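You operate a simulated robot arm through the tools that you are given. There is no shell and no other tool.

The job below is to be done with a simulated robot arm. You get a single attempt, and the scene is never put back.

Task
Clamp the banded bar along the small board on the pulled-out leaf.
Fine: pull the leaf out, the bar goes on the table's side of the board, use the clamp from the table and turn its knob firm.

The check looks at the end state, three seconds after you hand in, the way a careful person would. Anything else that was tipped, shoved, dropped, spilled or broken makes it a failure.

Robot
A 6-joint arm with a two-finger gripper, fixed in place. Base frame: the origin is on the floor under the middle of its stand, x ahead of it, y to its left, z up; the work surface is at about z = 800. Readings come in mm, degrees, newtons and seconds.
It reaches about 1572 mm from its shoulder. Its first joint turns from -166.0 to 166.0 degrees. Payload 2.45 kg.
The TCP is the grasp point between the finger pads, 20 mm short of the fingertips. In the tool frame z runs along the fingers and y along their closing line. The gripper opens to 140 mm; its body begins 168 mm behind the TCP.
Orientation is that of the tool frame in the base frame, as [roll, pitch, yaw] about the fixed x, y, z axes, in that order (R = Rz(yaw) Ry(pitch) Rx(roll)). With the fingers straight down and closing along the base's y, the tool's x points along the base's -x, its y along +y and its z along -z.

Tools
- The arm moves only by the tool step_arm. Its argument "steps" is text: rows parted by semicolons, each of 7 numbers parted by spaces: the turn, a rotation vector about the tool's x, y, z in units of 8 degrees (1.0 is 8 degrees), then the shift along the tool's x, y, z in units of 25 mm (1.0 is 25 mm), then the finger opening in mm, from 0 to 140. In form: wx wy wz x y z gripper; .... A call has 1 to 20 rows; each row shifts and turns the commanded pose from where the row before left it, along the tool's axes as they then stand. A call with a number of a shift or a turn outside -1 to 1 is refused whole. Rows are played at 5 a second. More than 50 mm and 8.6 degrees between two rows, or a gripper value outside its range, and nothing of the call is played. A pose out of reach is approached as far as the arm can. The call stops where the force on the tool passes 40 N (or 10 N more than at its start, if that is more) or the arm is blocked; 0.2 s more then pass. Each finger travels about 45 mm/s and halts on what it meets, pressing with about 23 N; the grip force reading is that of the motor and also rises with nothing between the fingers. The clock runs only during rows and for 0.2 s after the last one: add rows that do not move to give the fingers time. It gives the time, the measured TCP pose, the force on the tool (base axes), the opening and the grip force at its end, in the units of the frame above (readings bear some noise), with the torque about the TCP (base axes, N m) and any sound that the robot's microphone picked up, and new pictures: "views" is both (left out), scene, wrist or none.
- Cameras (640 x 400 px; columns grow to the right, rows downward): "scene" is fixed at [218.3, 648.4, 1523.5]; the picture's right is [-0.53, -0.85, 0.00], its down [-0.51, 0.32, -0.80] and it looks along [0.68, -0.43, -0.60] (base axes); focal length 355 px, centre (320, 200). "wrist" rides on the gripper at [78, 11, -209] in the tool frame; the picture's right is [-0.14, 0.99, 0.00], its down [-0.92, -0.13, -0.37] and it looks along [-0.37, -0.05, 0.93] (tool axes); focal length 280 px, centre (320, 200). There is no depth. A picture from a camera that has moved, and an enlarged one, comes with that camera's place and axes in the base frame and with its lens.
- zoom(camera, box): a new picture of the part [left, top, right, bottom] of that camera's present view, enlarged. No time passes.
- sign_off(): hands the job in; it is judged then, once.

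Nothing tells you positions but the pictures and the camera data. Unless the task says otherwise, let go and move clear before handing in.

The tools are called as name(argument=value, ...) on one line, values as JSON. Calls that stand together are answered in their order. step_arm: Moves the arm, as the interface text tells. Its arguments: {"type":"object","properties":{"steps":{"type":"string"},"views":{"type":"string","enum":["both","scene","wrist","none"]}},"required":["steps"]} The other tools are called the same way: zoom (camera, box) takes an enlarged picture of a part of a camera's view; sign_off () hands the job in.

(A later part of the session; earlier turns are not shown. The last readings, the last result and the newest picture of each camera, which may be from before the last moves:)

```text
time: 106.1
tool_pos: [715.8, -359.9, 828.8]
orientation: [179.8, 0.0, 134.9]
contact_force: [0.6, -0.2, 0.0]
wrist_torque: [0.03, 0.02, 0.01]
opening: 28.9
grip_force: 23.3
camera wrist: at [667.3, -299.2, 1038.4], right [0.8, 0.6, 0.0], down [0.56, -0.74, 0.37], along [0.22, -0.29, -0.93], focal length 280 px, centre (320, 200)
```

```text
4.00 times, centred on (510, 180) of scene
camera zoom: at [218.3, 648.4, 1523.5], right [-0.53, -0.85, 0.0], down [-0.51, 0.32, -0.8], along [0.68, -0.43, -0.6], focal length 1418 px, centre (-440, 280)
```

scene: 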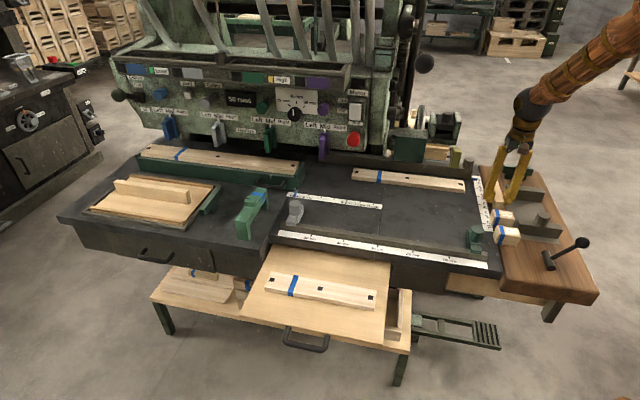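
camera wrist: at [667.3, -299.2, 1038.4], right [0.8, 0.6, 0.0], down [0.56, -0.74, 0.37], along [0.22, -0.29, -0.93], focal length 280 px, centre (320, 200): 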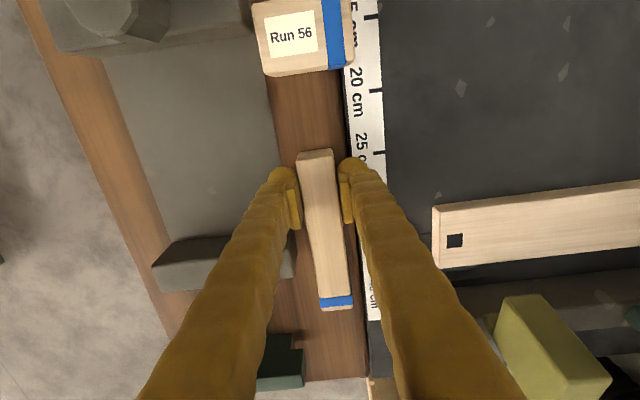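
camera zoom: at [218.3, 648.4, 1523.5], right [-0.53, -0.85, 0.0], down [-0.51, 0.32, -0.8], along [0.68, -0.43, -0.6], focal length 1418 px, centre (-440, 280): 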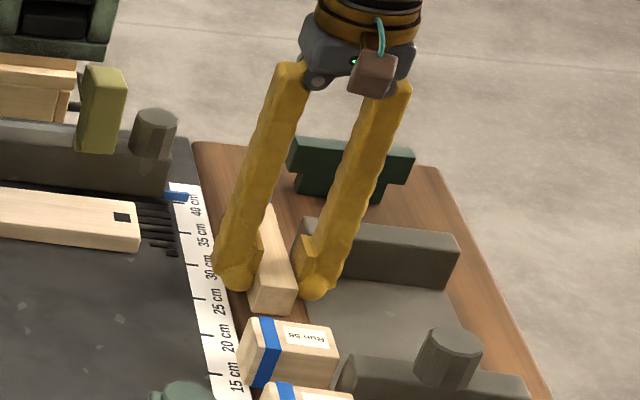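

Bar gripped (≈28 mm wide). Lift and check.

step_arm(steps="0 0 0 0 0 -0.3 15; 0 0 0 0 0 -0.6 15; 0 0 0 0 0 -0.9 15; 0 0 0 0 0 -0.9 15; 0 0 0 0 0 -0.9 15; 0 0 0 0 0 -0.9 15; 0 0 0 0 0 -0.9 15", views="both")

zoom(camera="scene", box=[470, 80, 550, 230])

```text
time: 107.7
tool_pos: [715.0, -359.9, 964.8]
orientation: [179.9, 0.0, 135.1]
contact_force: [-0.1, 0.0, -0.7]
wrist_torque: [0.01, 0.02, 0.01]
opening: 28.8
grip_force: 22.8
camera wrist: at [667.1, -299.7, 1173.4], right [0.8, 0.6, 0.0], down [0.56, -0.74, 0.37], along [0.22, -0.29, -0.93], focal length 280 px, centre (320, 200)
```

scene: 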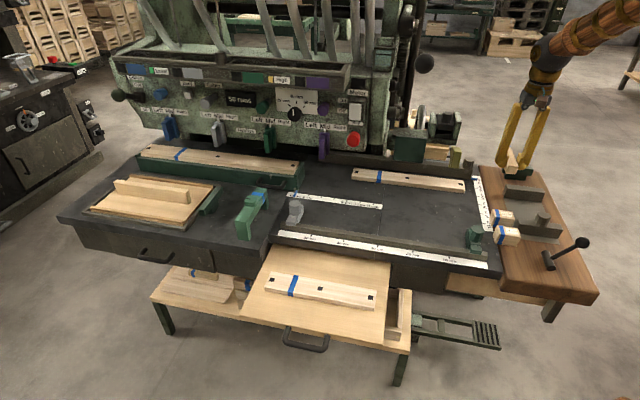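
wrist: 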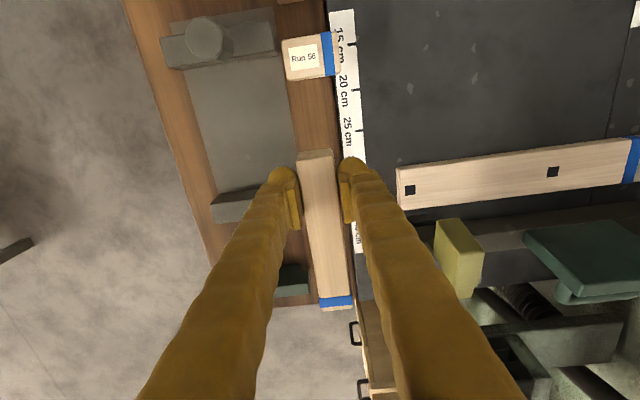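

```text
2.67 times, centred on (510, 155) of scene
camera zoom: at [218.3, 648.4, 1523.5], right [-0.53, -0.85, 0.0], down [-0.51, 0.32, -0.8], along [0.68, -0.43, -0.6], focal length 946 px, centre (-187, 320)
```

zoom: 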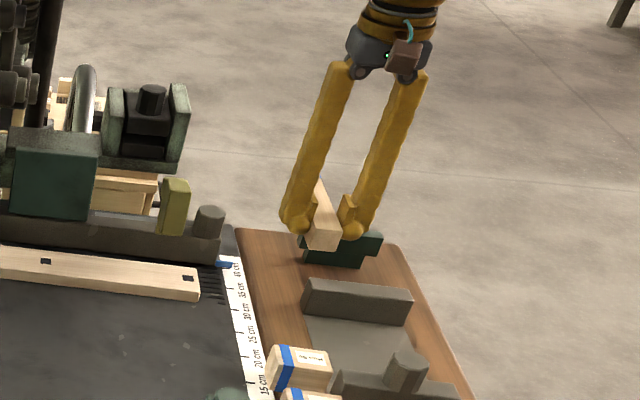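

Bar lifted level. Carry it toward the leaf and rotate 90° so it runs along the board.

step_arm(steps="0 0 0 0.748 0.92 0 15; 0 0 0 0.748 0.92 0 15; 0 0 0 0.748 0.92 0 15; 0 0 0 0.748 0.92 0 15; 0 0 0 0.748 0.92 0 15; 0 0 0 0.748 0.92 0 15; 0 0 0 0.748 0.92 0 15; 0 0 0 0.748 0.92 0 15; 0 0 0 0.748 0.92 0 15; 0 0 0 0.748 0.92 0 15; 0 0 0 0.748 0.92 0 15; 0 0 0 0.748 0.92 0 15; 0 0 0 0.748 0.92 0 15; 0 0 0 0.748 0.92 0 15; 0 0 0 0.748 0.92 0 15; 0 0 0 0.748 0.92 0 15; 0 0 0 0.748 0.92 0 15; 0 0 0 0.748 0.92 0 15; 0 0 0 0.748 0.92 0 15; 0 0 0 0.748 0.92 0 15", views="none")

step_arm(steps="0 0 -0.9375 0 0 0 15; 0 0 -0.9375 0 0 0 15; 0 0 -0.9375 0 0 0 15; 0 0 -0.9375 0 0 0 15; 0 0 -0.9375 0 0 0 15; 0 0 -0.9375 0 0 0 15; 0 0 -0.9375 0 0 0 15; 0 0 -0.9375 0 0 0 15; 0 0 -0.9375 0 0 0 15; 0 0 -0.9375 0 0 0 15; 0 0 -0.9375 0 0 0 15; 0 0 -0.9375 0 0 0 15; 0 0 0 0 0 0 15", views="both")

zoom(camera="wrist", box=[150, 0, 470, 200])

```text
time: 111.9
tool_pos: [775.7, 229.0, 965.5]
orientation: [179.8, 0.1, 135.0]
contact_force: [0.3, -0.4, -1.0]
wrist_torque: [0.04, 0.01, 0.05]
opening: 28.6
grip_force: 23.1
```

```text
time: 114.7
tool_pos: [775.9, 229.0, 965.1]
orientation: [-180.0, 0.1, -134.9]
contact_force: [-0.9, 0.1, -0.8]
wrist_torque: [-0.01, 0.04, 0.01]
opening: 29.0
grip_force: 22.6
camera wrist: at [712.6, 179.6, 1174.2], right [-0.6, 0.8, 0.0], down [0.74, 0.56, 0.37], along [0.29, 0.22, -0.93], focal length 280 px, centre (320, 200)
```

scene: 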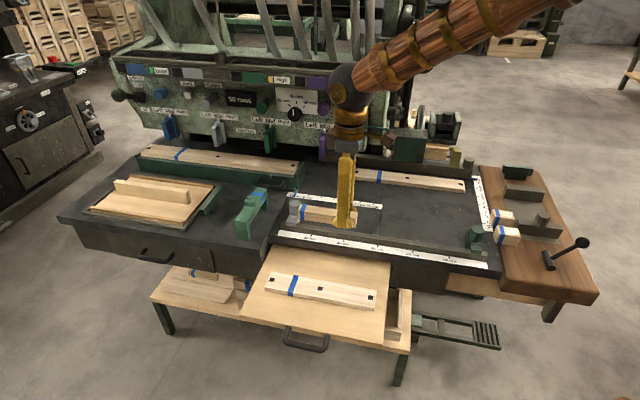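
wrist: 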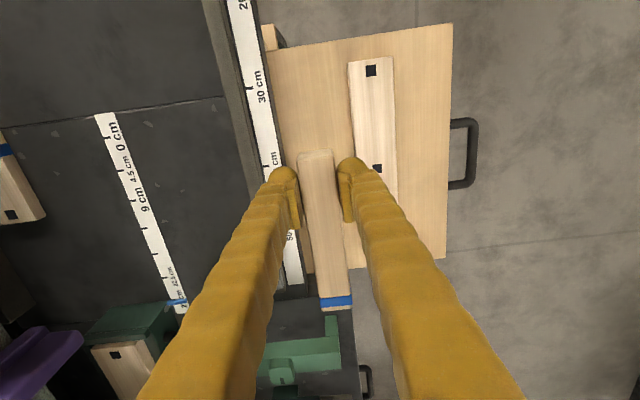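

```text
2.00 times, centred on (310, 100) of wrist
camera zoom: at [712.6, 179.6, 1174.2], right [-0.6, 0.8, 0.0], down [0.74, 0.56, 0.37], along [0.29, 0.22, -0.93], focal length 561 px, centre (340, 400)
```

zoom: 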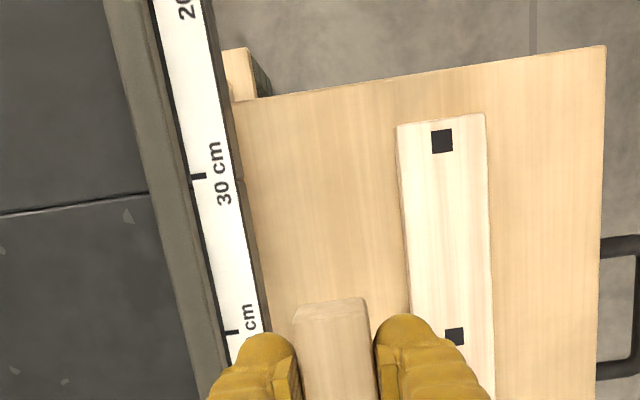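

From this view: board inner edge at n≈−338, table edge at n≈−441, so the gripper (≈89 mm wide with bar) fits between with ~7 mm either side. I'll align u with the board's centre and descend partway, then use the outer finger to nudge the board outward for more room.

step_arm(steps="0 0 0 -0.6 -0.04 0 15; 0 0 0 -0.6 -0.04 0 15; 0 0 0 -0.62 -0.04 0 15; 0 0 0 0 0 0.9 15; 0 0 0 0 0 0.9 15; 0 0 0 0 0 0.9 15; 0 0 0 0 0 0.9 15; 0 0 0 0 0 0.9 15; 0 0 0 0 0 0.9 15; 0 0 0 0 0 0.8 15; 0 0 0 0 0 0 15", views="both")

zoom(camera="wrist", box=[160, 60, 480, 260])

zoom(camera="scene", box=[240, 220, 400, 320])

```text
time: 117.1
tool_pos: [811.0, 259.4, 809.4]
orientation: [180.0, 0.1, -135.0]
contact_force: [0.0, 0.0, -1.6]
wrist_torque: [0.0, 0.03, 0.0]
opening: 28.8
grip_force: 23.2
camera wrist: at [746.5, 209.8, 1019.0], right [-0.6, 0.8, 0.0], down [0.74, 0.56, 0.37], along [0.29, 0.22, -0.93], focal length 280 px, centre (320, 200)
```

scene: 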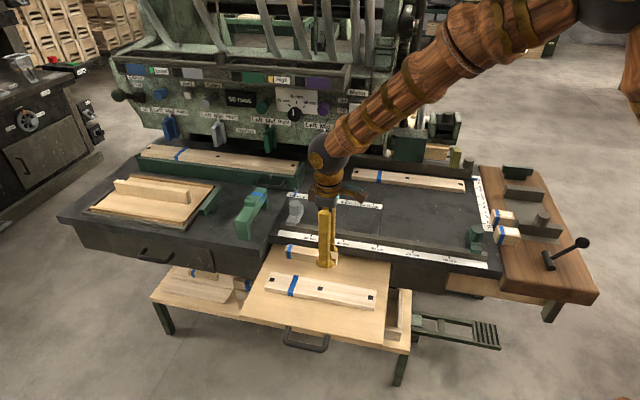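
wrist: 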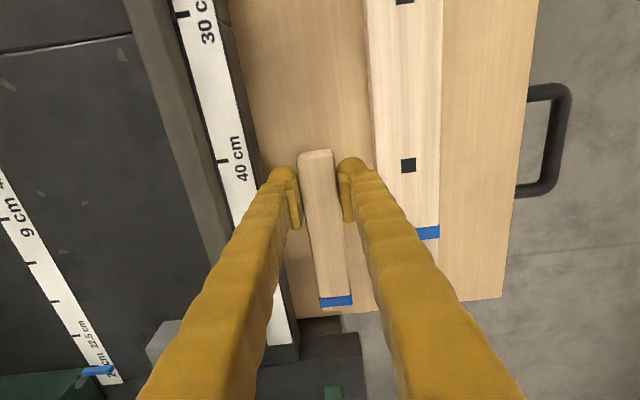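

```text
2.00 times, centred on (320, 160) of wrist
camera zoom: at [746.5, 209.8, 1019.0], right [-0.6, 0.8, 0.0], down [0.74, 0.56, 0.37], along [0.29, 0.22, -0.93], focal length 561 px, centre (320, 280)
```

zoom: 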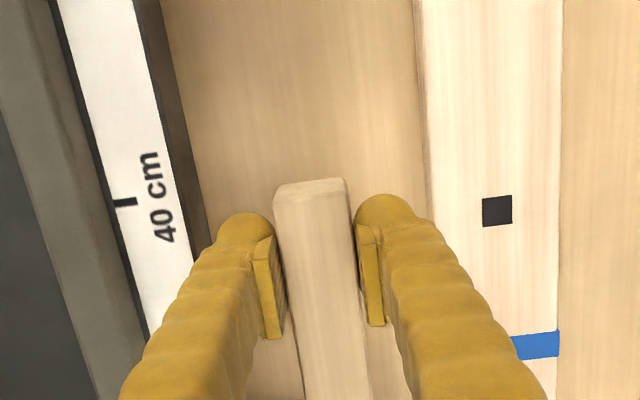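

```text
4.00 times, centred on (320, 270) of scene
camera zoom: at [218.3, 648.4, 1523.5], right [-0.53, -0.85, 0.0], down [-0.51, 0.32, -0.8], along [0.68, -0.43, -0.6], focal length 1418 px, centre (320, -80)
```

zoom: 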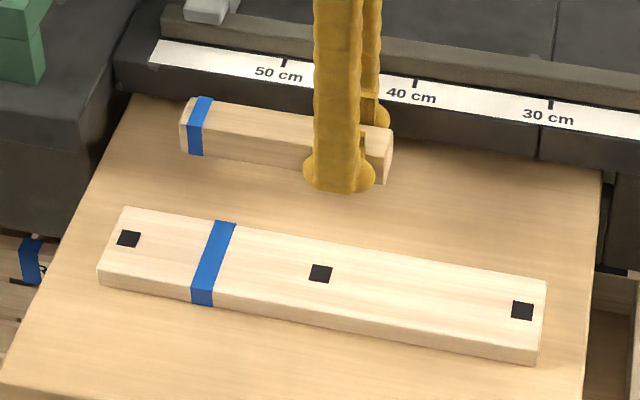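

Clearances look like ~4 mm board side, ~9 mm table side; shift 2 mm toward the table and descend carefully.

step_arm(steps="0 0 0 0 -0.08 0 15; 0 0 0 0 0 0.4 15; 0 0 0 0 0 0.4 15; 0 0 0 0 0 0.4 15; 0 0 0 0 0 0 15", views="both")

zoom(camera="scene", box=[240, 220, 400, 320])

zoom(camera="wrist", box=[160, 60, 480, 260])

```text
time: 118.3
tool_pos: [811.6, 257.6, 778.7]
orientation: [-179.9, 0.1, -135.0]
contact_force: [-0.4, -0.2, -1.1]
wrist_torque: [-0.03, 0.0, -0.02]
opening: 28.9
grip_force: 23.3
camera wrist: at [748.0, 208.7, 988.8], right [-0.6, 0.8, 0.0], down [0.74, 0.56, 0.37], along [0.29, 0.22, -0.93], focal length 280 px, centre (320, 200)
```

scene: 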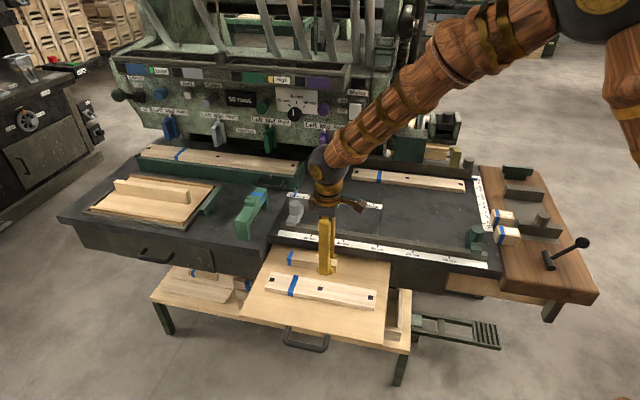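
wrist: 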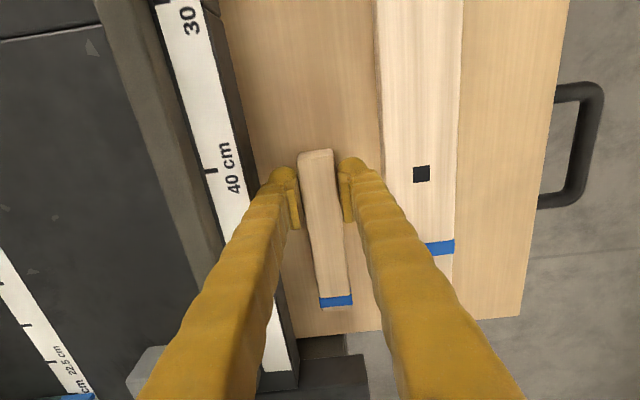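

```text
4.00 times, centred on (320, 270) of scene
camera zoom: at [218.3, 648.4, 1523.5], right [-0.53, -0.85, 0.0], down [-0.51, 0.32, -0.8], along [0.68, -0.43, -0.6], focal length 1418 px, centre (320, -80)
```

zoom: 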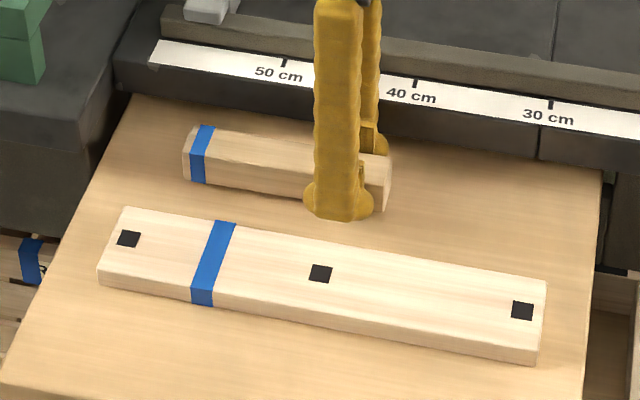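

```text
2.00 times, centred on (320, 160) of wrist
camera zoom: at [748.0, 208.7, 988.8], right [-0.6, 0.8, 0.0], down [0.74, 0.56, 0.37], along [0.29, 0.22, -0.93], focal length 561 px, centre (320, 280)
```

zoom: 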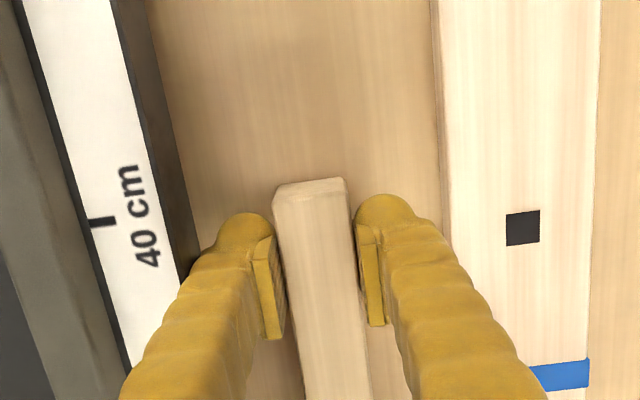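

Inside the gap now. Push the board outward ~32 mm with the outer finger, slowly.

step_arm(steps="0 0 0 0 0.2 0 15; 0 0 0 0 0.22 0 15; 0 0 0 0 0.22 0 15; 0 0 0 0 0.22 0 15; 0 0 0 0 0.22 0 15; 0 0 0 0 0.22 0 15; 0 0 0 0 0.22 0 15; 0 0 0 0 0 0 15", views="both")

zoom(camera="scene", box=[240, 220, 400, 320])

```text
time: 120.1
tool_pos: [787.1, 285.8, 781.5]
orientation: [-179.9, 0.1, -135.0]
contact_force: [11.2, -3.4, 32.8]
wrist_torque: [0.2, 0.63, 0.05]
opening: 28.5
grip_force: 23.2
camera wrist: at [722.1, 236.2, 990.3], right [-0.6, 0.8, 0.0], down [0.74, 0.56, 0.37], along [0.3, 0.22, -0.93], focal length 280 px, centre (320, 200)
```

scene: 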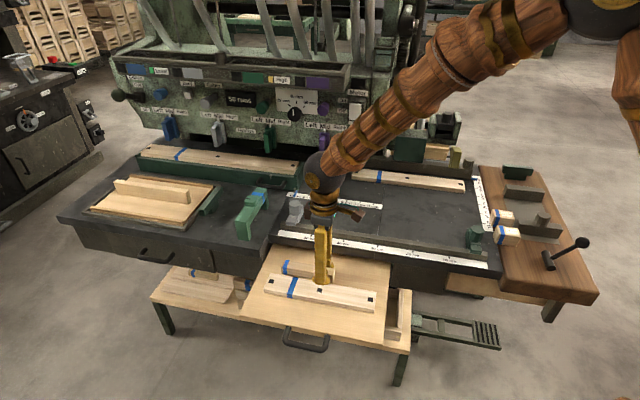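
wrist: 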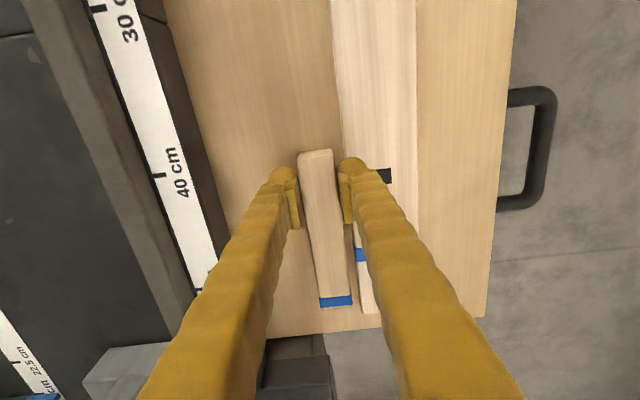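

```text
4.00 times, centred on (320, 270) of scene
camera zoom: at [218.3, 648.4, 1523.5], right [-0.53, -0.85, 0.0], down [-0.51, 0.32, -0.8], along [0.68, -0.43, -0.6], focal length 1418 px, centre (320, -80)
```

zoom: 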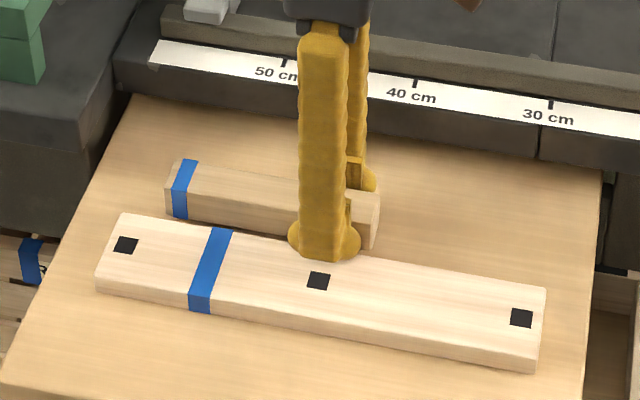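

The rounded fingertip rode up onto the board's edge (board top ≈ z 761.5) — it only nudged the board ~6 mm. I lift off, go back to the gap, and will set the bar down there, then regrip it higher so the finger can pass above the board.

step_arm(steps="0 0 0 0 0 -0.25 15; 0 0 0 0 0 -0.25 15; 0 0 0 0 -0.45 0 15; 0 0 0 0 -0.45 0 15; 0 0 0 0 -0.44 0 15; 0 0 0 0 0 0 15", views="both")

zoom(camera="wrist", box=[160, 60, 480, 260])

zoom(camera="scene", box=[240, 220, 400, 320])

```text
time: 121.5
tool_pos: [808.8, 260.4, 791.4]
orientation: [180.0, 0.1, -134.9]
contact_force: [0.0, 0.9, -0.4]
wrist_torque: [-0.03, 0.01, 0.0]
opening: 28.9
grip_force: 23.0
camera wrist: at [745.5, 211.8, 1001.3], right [-0.6, 0.8, 0.0], down [0.74, 0.56, 0.37], along [0.29, 0.22, -0.93], focal length 280 px, centre (320, 200)
```

scene: 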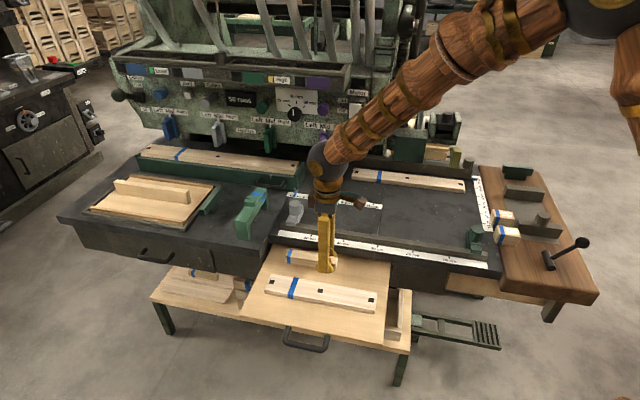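
wrist: 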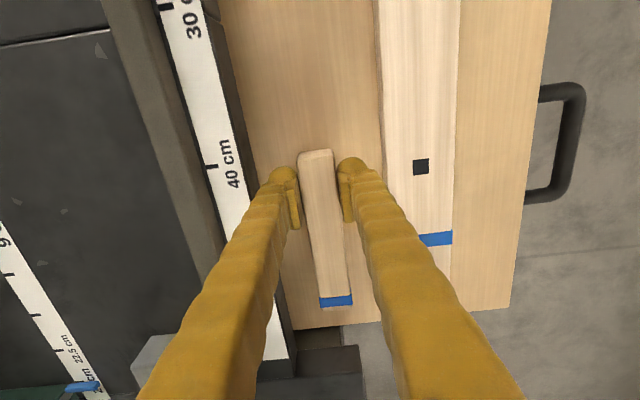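

```text
2.00 times, centred on (320, 160) of wrist
camera zoom: at [745.5, 211.8, 1001.3], right [-0.6, 0.8, 0.0], down [0.74, 0.56, 0.37], along [0.29, 0.22, -0.93], focal length 561 px, centre (320, 280)
```

zoom: 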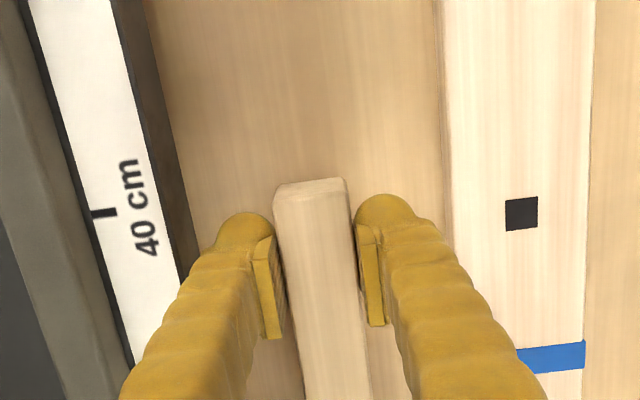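

```text
4.00 times, centred on (320, 270) of scene
camera zoom: at [218.3, 648.4, 1523.5], right [-0.53, -0.85, 0.0], down [-0.51, 0.32, -0.8], along [0.68, -0.43, -0.6], focal length 1418 px, centre (320, -80)
```

zoom: 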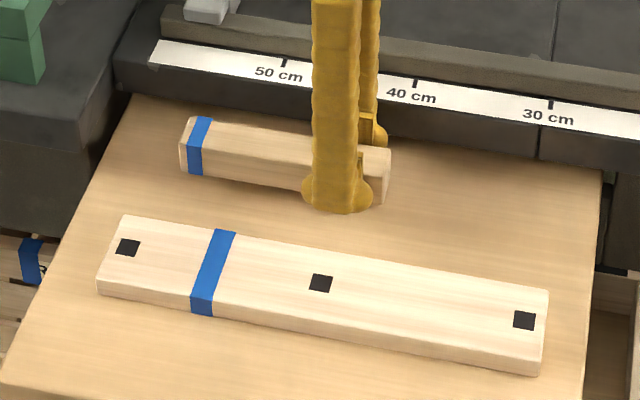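

Board is still parallel, inner edge now n≈−331. Lower the bar onto the leaf here.

step_arm(steps="0 0 0 0 0 0.3 15; 0 0 0 0 0 0.3 15; 0 0 0 0 0 0.06 15; 0 0 0 0 0 0.06 15; 0 0 0 0 0 0 15", views="none")

step_arm(steps="0 0 0 0 0 0.06 15; 0 0 0 0 0 0.06 15; 0 0 0 0 0 0 15", views="none")

```text
time: 122.7
tool_pos: [808.3, 261.7, 774.4]
orientation: [179.9, 0.1, -135.0]
contact_force: [-0.2, 0.2, -0.6]
wrist_torque: [0.0, -0.01, -0.02]
opening: 28.8
grip_force: 22.9
```

```text
time: 123.5
tool_pos: [809.0, 261.8, 771.6]
orientation: [-180.0, 0.3, -135.1]
contact_force: [-0.4, 0.2, 21.8]
wrist_torque: [0.07, -0.02, 0.01]
opening: 28.7
grip_force: 22.6
```

Bar is resting on the leaf. Open slightly, raise 12 mm, slide to the bar's centre, and regrip its upper part.

step_arm(steps="0 0 0 0 0 0 31; 0 0 0 0 0 0 36; 0 0 0 0 0 0 36; 0 0 0 0 0 -0.25 36; 0 0 0 0 0 -0.25 36; 0 0 0 -0.58 0 0 36; 0 0 0 -0.58 0 0 36; 0 0 0 -0.6 0 0 36; 0 0 0 0 0 0 36", views="both")

zoom(camera="wrist", box=[240, 100, 400, 240])

zoom(camera="scene", box=[240, 220, 400, 320])

```text
time: 125.5
tool_pos: [839.9, 292.6, 784.3]
orientation: [179.9, 0.1, -135.0]
contact_force: [0.3, 0.5, -0.8]
wrist_torque: [-0.03, -0.04, 0.02]
opening: 35.9
grip_force: 0.1
camera wrist: at [776.3, 243.5, 992.9], right [-0.6, 0.8, 0.0], down [0.74, 0.56, 0.37], along [0.29, 0.22, -0.93], focal length 280 px, centre (320, 200)
```

scene: 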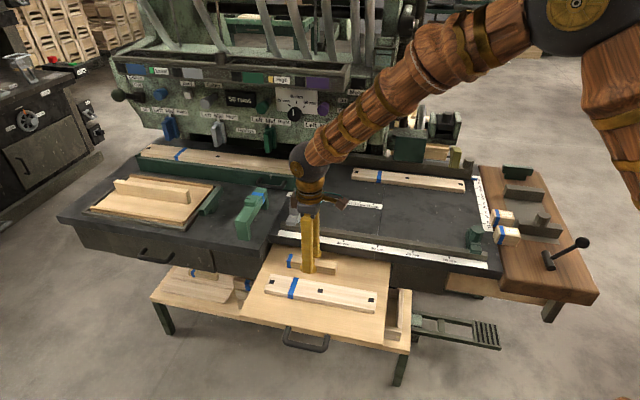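
wrist: 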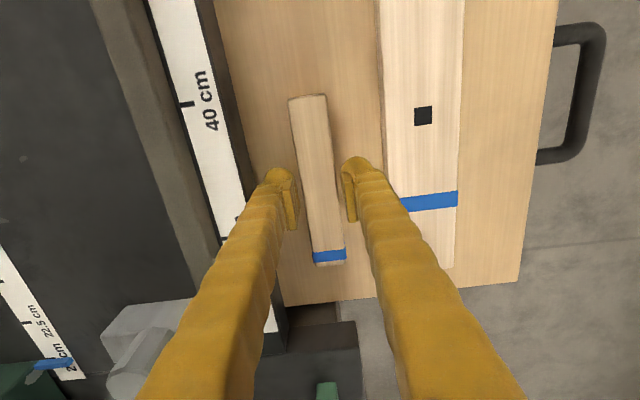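

```text
2.86 times, centred on (320, 170) of wrist
camera zoom: at [776.3, 243.5, 992.9], right [-0.6, 0.8, 0.0], down [0.74, 0.56, 0.37], along [0.29, 0.22, -0.93], focal length 801 px, centre (320, 286)
```

zoom: 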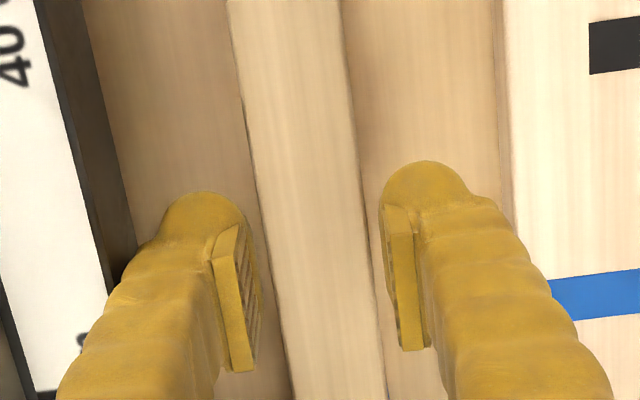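

```text
4.00 times, centred on (320, 270) of scene
camera zoom: at [218.3, 648.4, 1523.5], right [-0.53, -0.85, 0.0], down [-0.51, 0.32, -0.8], along [0.68, -0.43, -0.6], focal length 1418 px, centre (320, -80)
```

zoom: 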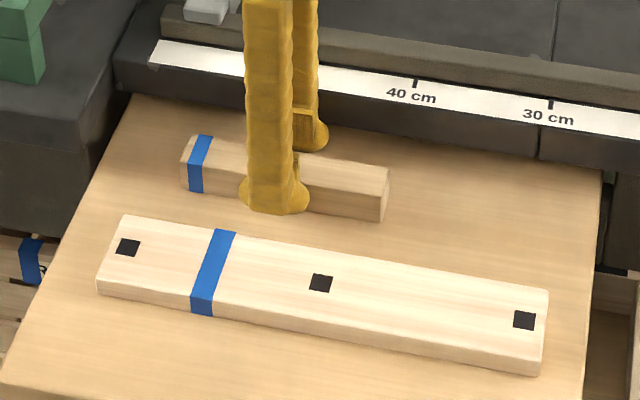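

Regrip the bar's upper part at its centre and lift 2.5 mm.

step_arm(steps="0 0 0 0 0 0 30; 0 0 0 0 0 0 20; 0 0 0 0 0 0 15; 0 0 0 0 0 0 15; 0 0 0 0 0 -0.12 15; 0 0 0 0 0 0 15", views="scene")

zoom(camera="scene", box=[270, 245, 350, 295])

```text
time: 126.9
tool_pos: [840.2, 292.3, 786.3]
orientation: [180.0, 0.1, -135.0]
contact_force: [-0.4, 0.2, -0.6]
wrist_torque: [0.0, 0.0, -0.03]
opening: 28.9
grip_force: 23.1
```

scene: 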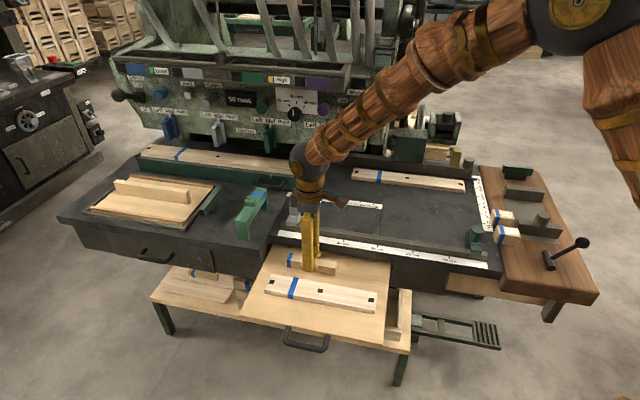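

```text
8.00 times, centred on (310, 270) of scene
camera zoom: at [218.3, 648.4, 1523.5], right [-0.53, -0.85, 0.0], down [-0.51, 0.32, -0.8], along [0.68, -0.43, -0.6], focal length 2837 px, centre (400, -360)
```

zoom: 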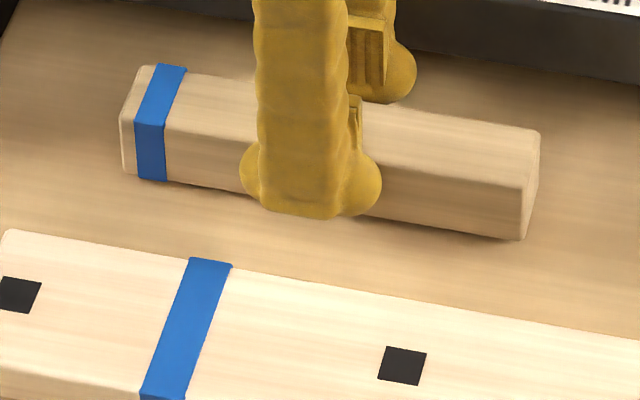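

Bar is lifted just clear of the leaf with fingertips above the board's top. Move it to the board's inner edge, centring it along the board.

step_arm(steps="0 0 0 0.28 0.27 0 15; 0 0 0 0.28 0.27 0 15; 0 0 0 0.28 0.27 0 15; 0 0 0 0.28 0.27 0 15; 0 0 0 0.28 0.27 0 15; 0 0 0 0.28 0.2 0 15; 0 0 0 0 0 0 15", views="both")

zoom(camera="scene", box=[240, 220, 400, 320])

zoom(camera="wrist", box=[240, 60, 440, 240])

```text
time: 128.5
tool_pos: [781.5, 288.2, 786.4]
orientation: [179.9, 0.1, -135.0]
contact_force: [0.4, -0.6, -0.6]
wrist_torque: [0.0, 0.0, 0.03]
opening: 28.7
grip_force: 23.2
camera wrist: at [719.0, 240.7, 996.1], right [-0.6, 0.8, 0.0], down [0.74, 0.56, 0.37], along [0.29, 0.22, -0.93], focal length 280 px, centre (320, 200)
```

scene: 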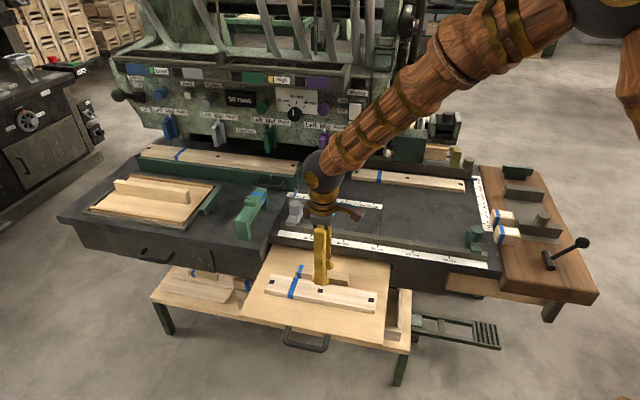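
wrist: 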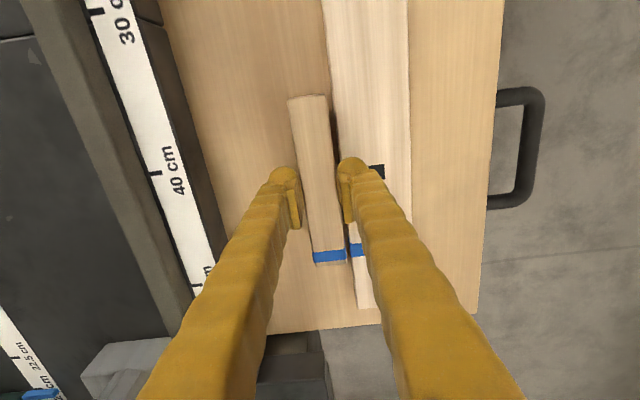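

```text
4.00 times, centred on (320, 270) of scene
camera zoom: at [218.3, 648.4, 1523.5], right [-0.53, -0.85, 0.0], down [-0.51, 0.32, -0.8], along [0.68, -0.43, -0.6], focal length 1418 px, centre (320, -80)
```

zoom: 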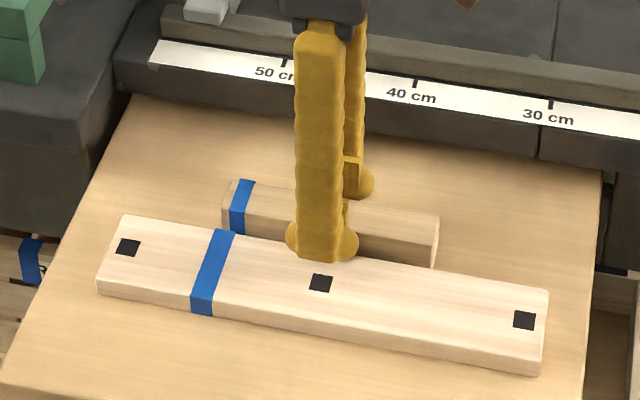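

```text
2.22 times, centred on (340, 150) of wrist
camera zoom: at [719.0, 240.7, 996.1], right [-0.6, 0.8, 0.0], down [0.74, 0.56, 0.37], along [0.29, 0.22, -0.93], focal length 623 px, centre (276, 311)
```

zoom: 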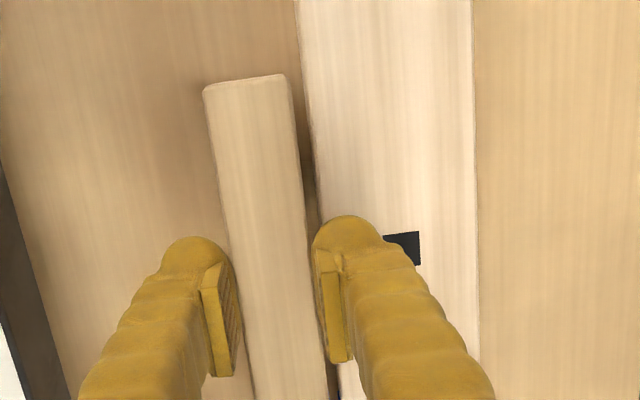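

Small gap (~3 mm) remains; nudge the bar until it contacts the board.

step_arm(steps="0 0 0 0 0.08 0 15; 0 0 0 0 0.08 0 15; 0 0 0 0 0.06 0 15; 0 0 0 0 0 0 15", views="scene")

zoom(camera="scene", box=[280, 250, 370, 306])

zoom(camera="wrist", box=[280, 80, 380, 180])

```text
time: 129.5
tool_pos: [778.6, 292.9, 785.8]
orientation: [180.0, 0.0, -134.9]
contact_force: [-0.2, -0.8, -1.0]
wrist_torque: [0.01, -0.02, -0.02]
opening: 29.0
grip_force: 22.8
```

scene: 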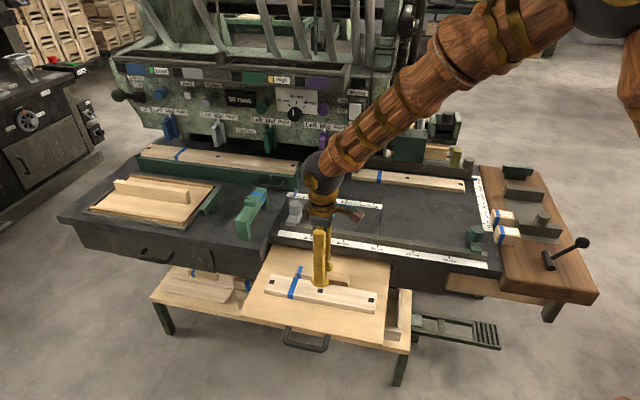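

```text
7.11 times, centred on (325, 278) of scene
camera zoom: at [218.3, 648.4, 1523.5], right [-0.53, -0.85, 0.0], down [-0.51, 0.32, -0.8], along [0.68, -0.43, -0.6], focal length 2522 px, centre (284, -355)
```

zoom: 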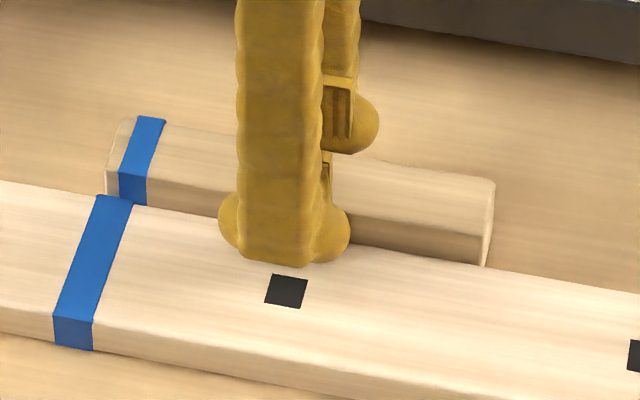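

```text
4.00 times, centred on (330, 130) of wrist
camera zoom: at [715.1, 244.7, 996.0], right [-0.6, 0.8, 0.0], down [0.74, 0.56, 0.37], along [0.29, 0.22, -0.93], focal length 1122 px, centre (280, 480)
```

zoom: 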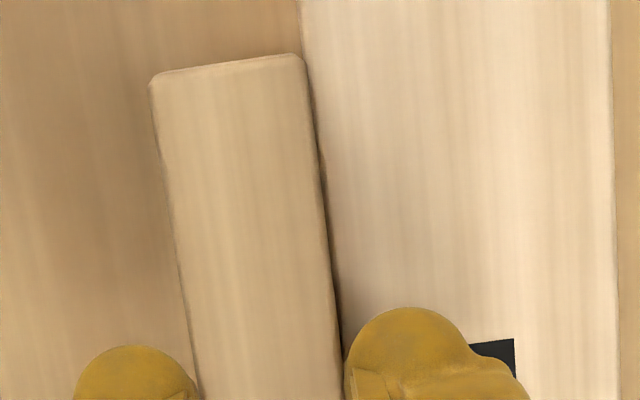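

Bar is against the board. Lower 2 mm to rest, then release and lift.

step_arm(steps="0 0 0 0 0 0.06 15; 0 0 0 0 0 0.03 15; 0 0 0 0 0 0 15; 0 0 0 0 0 0 30; 0 0 0 0 0 0 36; 0 0 0 0 0 0 42; 0 0 0 0 0 -0.4 50; 0 0 0 0 0 -1 60; 0 0 0 0 0 -1 60; 0 0 0 0 0 -1 60; 0 0 0 0 0 -1 60; 0 0 0 0 0 -1 60", views="both")

zoom(camera="scene", box=[240, 220, 400, 320])

zoom(camera="wrist", box=[220, 0, 460, 200])

```text
time: 132.1
tool_pos: [778.0, 293.8, 918.3]
orientation: [-179.9, 0.0, -135.0]
contact_force: [0.7, 0.6, -0.8]
wrist_torque: [-0.03, -0.01, -0.02]
opening: 60.2
grip_force: 0.0
camera wrist: at [714.4, 244.8, 1128.2], right [-0.6, 0.8, 0.0], down [0.74, 0.56, 0.37], along [0.29, 0.22, -0.93], focal length 280 px, centre (320, 200)
```

scene: 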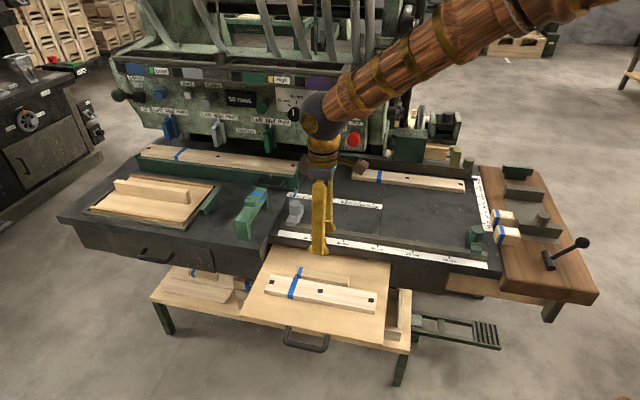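
wrist: 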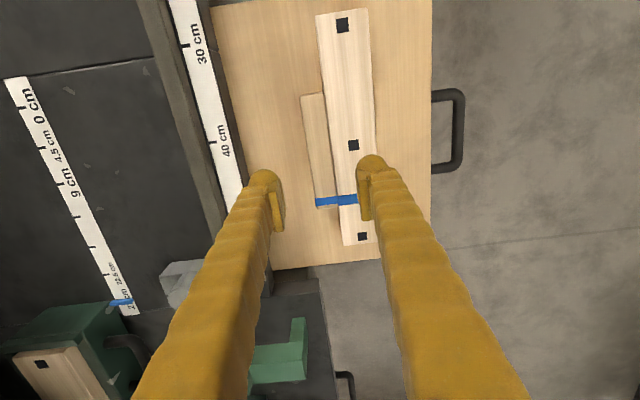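

```text
4.00 times, centred on (320, 270) of scene
camera zoom: at [218.3, 648.4, 1523.5], right [-0.53, -0.85, 0.0], down [-0.51, 0.32, -0.8], along [0.68, -0.43, -0.6], focal length 1418 px, centre (320, -80)
```

zoom: 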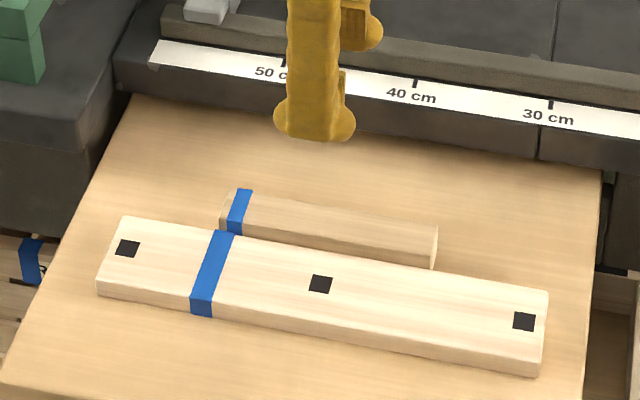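

```text
2.00 times, centred on (340, 100) of wrist
camera zoom: at [714.4, 244.8, 1128.2], right [-0.6, 0.8, 0.0], down [0.74, 0.56, 0.37], along [0.29, 0.22, -0.93], focal length 561 px, centre (280, 400)
```

zoom: 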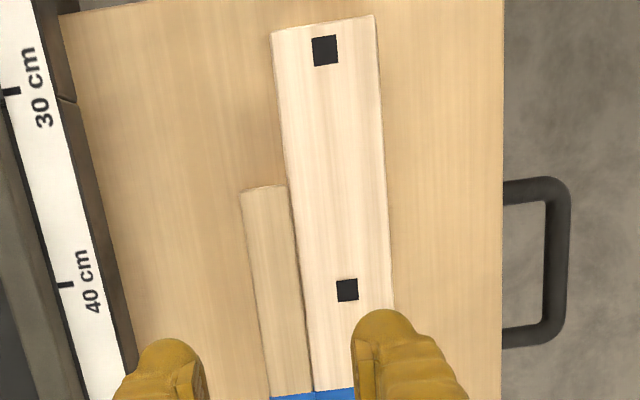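

Bar now lies along the board on the table's side. Next: the clamp. Rotate the gripper 90° and move above the clamp.

step_arm(steps="0 0 0.9375 0 0 -0.15 80; 0 0 0.9375 0 0 -0.15 80; 0 0 0.9375 0 0 -0.15 80; 0 0 0.9375 0 0 -0.15 80; 0 0 0.9375 0 0 -0.15 80; 0 0 0.9375 0 0 -0.15 80; 0 0 0.9375 0 0 -0.15 80; 0 0 0.9375 0 0 -0.15 80; 0 0 0.9375 0 0 -0.15 80; 0 0 0.9375 0 0 -0.15 80; 0 0 0.9375 0 0 -0.15 80; 0 0 0.9375 0 0 -0.15 80", views="none")

step_arm(steps="0 0 0 -0.527 0.924 0 80; 0 0 0 -0.527 0.924 0 80; 0 0 0 -0.527 0.924 0 80; 0 0 0 -0.527 0.924 0 80; 0 0 0 -0.527 0.924 0 80; 0 0 0 -0.527 0.924 0 80; 0 0 0 -0.527 0.924 0 80; 0 0 0 -0.527 0.924 0 80; 0 0 0 -0.527 0.924 0 80; 0 0 0 -0.527 0.924 0 80; 0 0 0 -0.527 0.924 0 80", views="both")

zoom(camera="wrist", box=[220, 60, 420, 260])

```text
time: 134.7
tool_pos: [778.8, 294.1, 964.7]
orientation: [179.9, 0.0, 134.9]
contact_force: [0.7, 0.6, 0.0]
wrist_torque: [0.0, -0.01, 0.01]
opening: 79.7
grip_force: 0.1
```

```text
time: 137.1
tool_pos: [1060.1, 370.9, 966.1]
orientation: [180.0, 0.0, 134.9]
contact_force: [0.3, 0.1, 0.9]
wrist_torque: [-0.01, -0.02, -0.02]
opening: 79.9
grip_force: 0.1
camera wrist: at [1012.7, 432.2, 1174.6], right [0.8, 0.6, 0.0], down [0.56, -0.74, 0.37], along [0.22, -0.29, -0.93], focal length 280 px, centre (320, 200)
```

scene: 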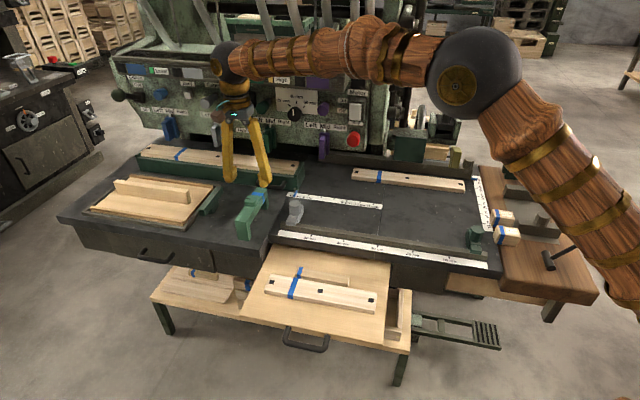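
wrist: 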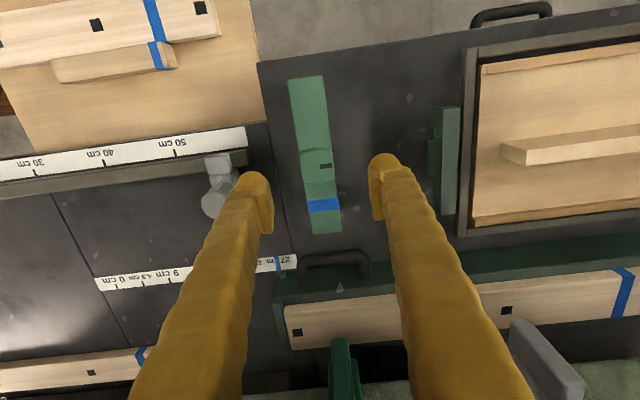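

```text
2.00 times, centred on (320, 160) of wrist
camera zoom: at [1012.7, 432.2, 1174.6], right [0.8, 0.6, 0.0], down [0.56, -0.74, 0.37], along [0.22, -0.29, -0.93], focal length 561 px, centre (320, 280)
```

zoom: 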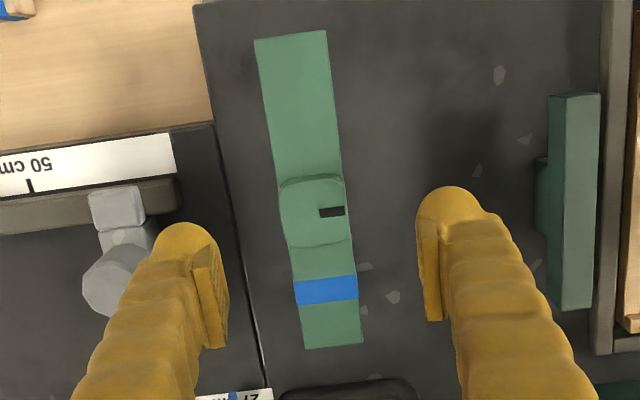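

The clamp is nicely under the gripper: centre u≈1008.3, n≈−487, top z≈875. Shift 3.5 mm and descend.

step_arm(steps="0 0 0 0 -0.14 0 80; 0 0 0 0 0 0.9 80; 0 0 0 0 0 0.9 80; 0 0 0 0 0 0.9 80; 0 0 0 0 0 0 80", views="both")

zoom(camera="wrist", box=[220, 60, 420, 260])

zoom(camera="scene", box=[200, 120, 310, 250])

```text
time: 138.3
tool_pos: [1058.7, 369.3, 897.2]
orientation: [-180.0, 0.0, 135.0]
contact_force: [-0.3, -0.3, -0.5]
wrist_torque: [0.0, -0.01, 0.03]
opening: 79.9
grip_force: 0.1
camera wrist: at [1009.5, 430.1, 1106.0], right [0.8, 0.6, 0.0], down [0.56, -0.74, 0.37], along [0.22, -0.29, -0.93], focal length 280 px, centre (320, 200)
```

scene: 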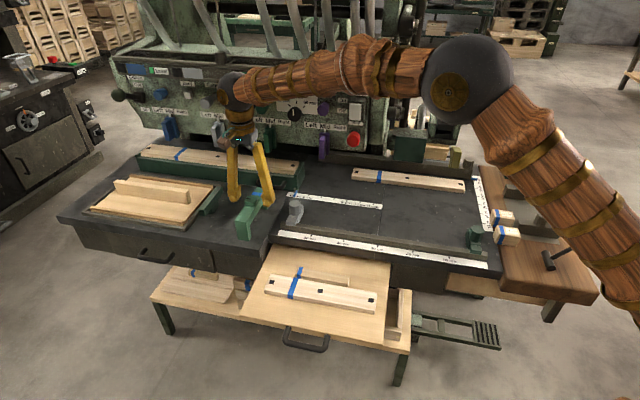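
wrist: 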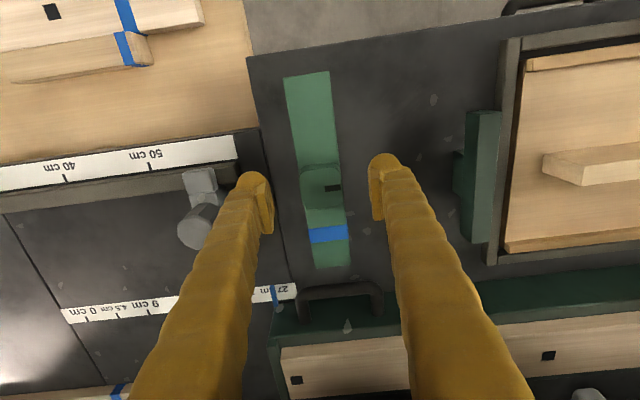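

```text
2.00 times, centred on (320, 160) of wrist
camera zoom: at [1009.5, 430.1, 1106.0], right [0.8, 0.6, 0.0], down [0.56, -0.74, 0.37], along [0.22, -0.29, -0.93], focal length 561 px, centre (320, 280)
```

zoom: 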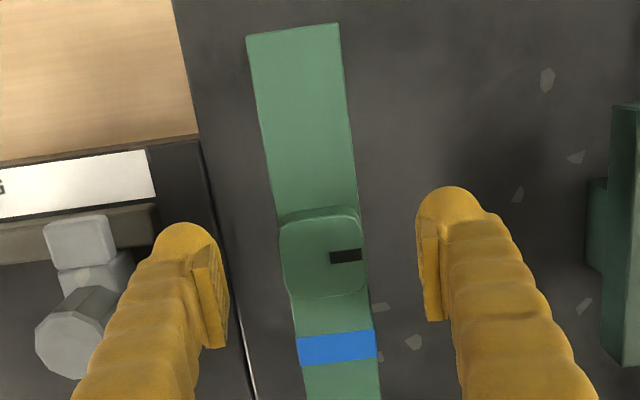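

```text
3.08 times, centred on (255, 185) of scene
camera zoom: at [218.3, 648.4, 1523.5], right [-0.53, -0.85, 0.0], down [-0.51, 0.32, -0.8], along [0.68, -0.43, -0.6], focal length 1091 px, centre (520, 246)
```

zoom: 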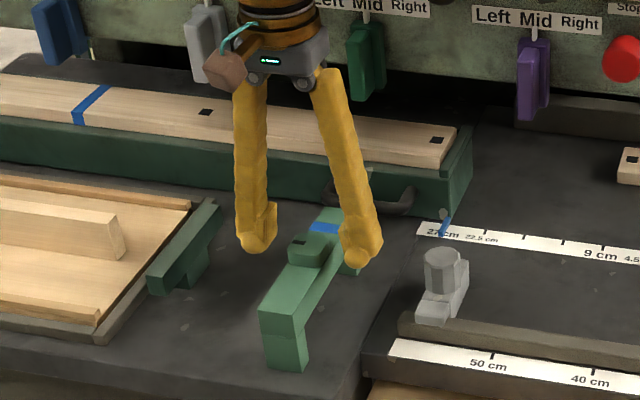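

Aligned. Lower to grip the clamp's top beam and close.

step_arm(steps="0 0 0 0 0 0.7 80; 0 0 0 0 0 0.7 80; 0 0 0 0 0 0 65; 0 0 0 0 0 0 50; 0 0 0 0 0 0 35; 0 0 0 0 0 0 20; 0 0 0 0 0 0 20; 0 0 0 0 0 0 20", views="both")

zoom(camera="scene", box=[200, 120, 310, 250])

```text
time: 140.1
tool_pos: [1057.5, 368.8, 861.0]
orientation: [179.9, -0.1, 135.0]
contact_force: [1.0, 1.1, 0.0]
wrist_torque: [0.0, -0.03, 0.01]
opening: 35.1
grip_force: 23.0
camera wrist: at [1009.8, 430.2, 1071.0], right [0.8, 0.6, 0.0], down [0.56, -0.74, 0.37], along [0.22, -0.29, -0.93], focal length 280 px, centre (320, 200)
```

scene: 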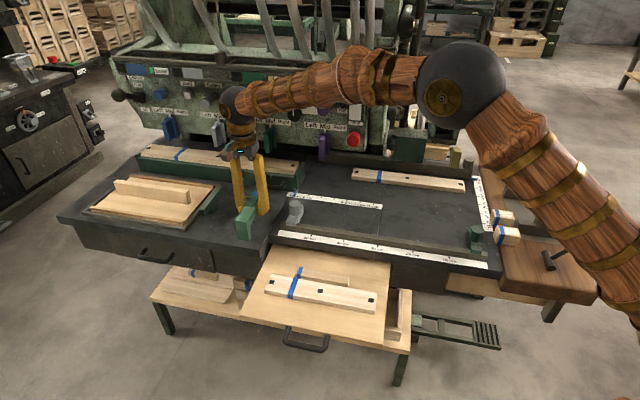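
wrist: 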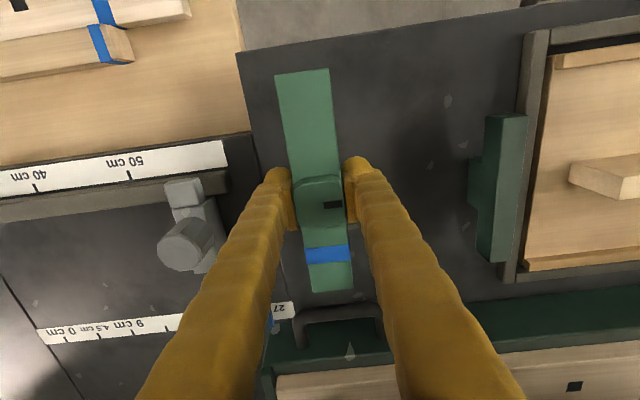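

```text
3.08 times, centred on (255, 185) of scene
camera zoom: at [218.3, 648.4, 1523.5], right [-0.53, -0.85, 0.0], down [-0.51, 0.32, -0.8], along [0.68, -0.43, -0.6], focal length 1091 px, centre (520, 246)
```

zoom: 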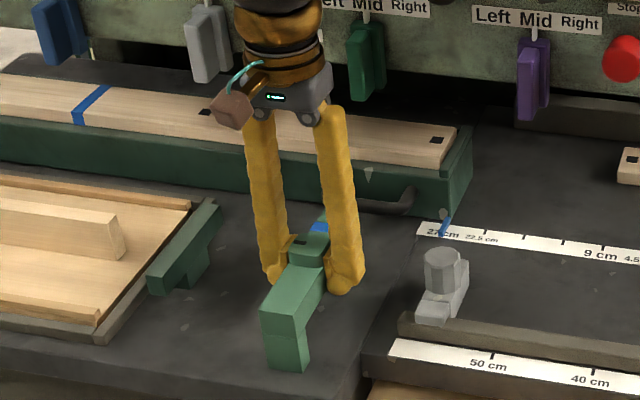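

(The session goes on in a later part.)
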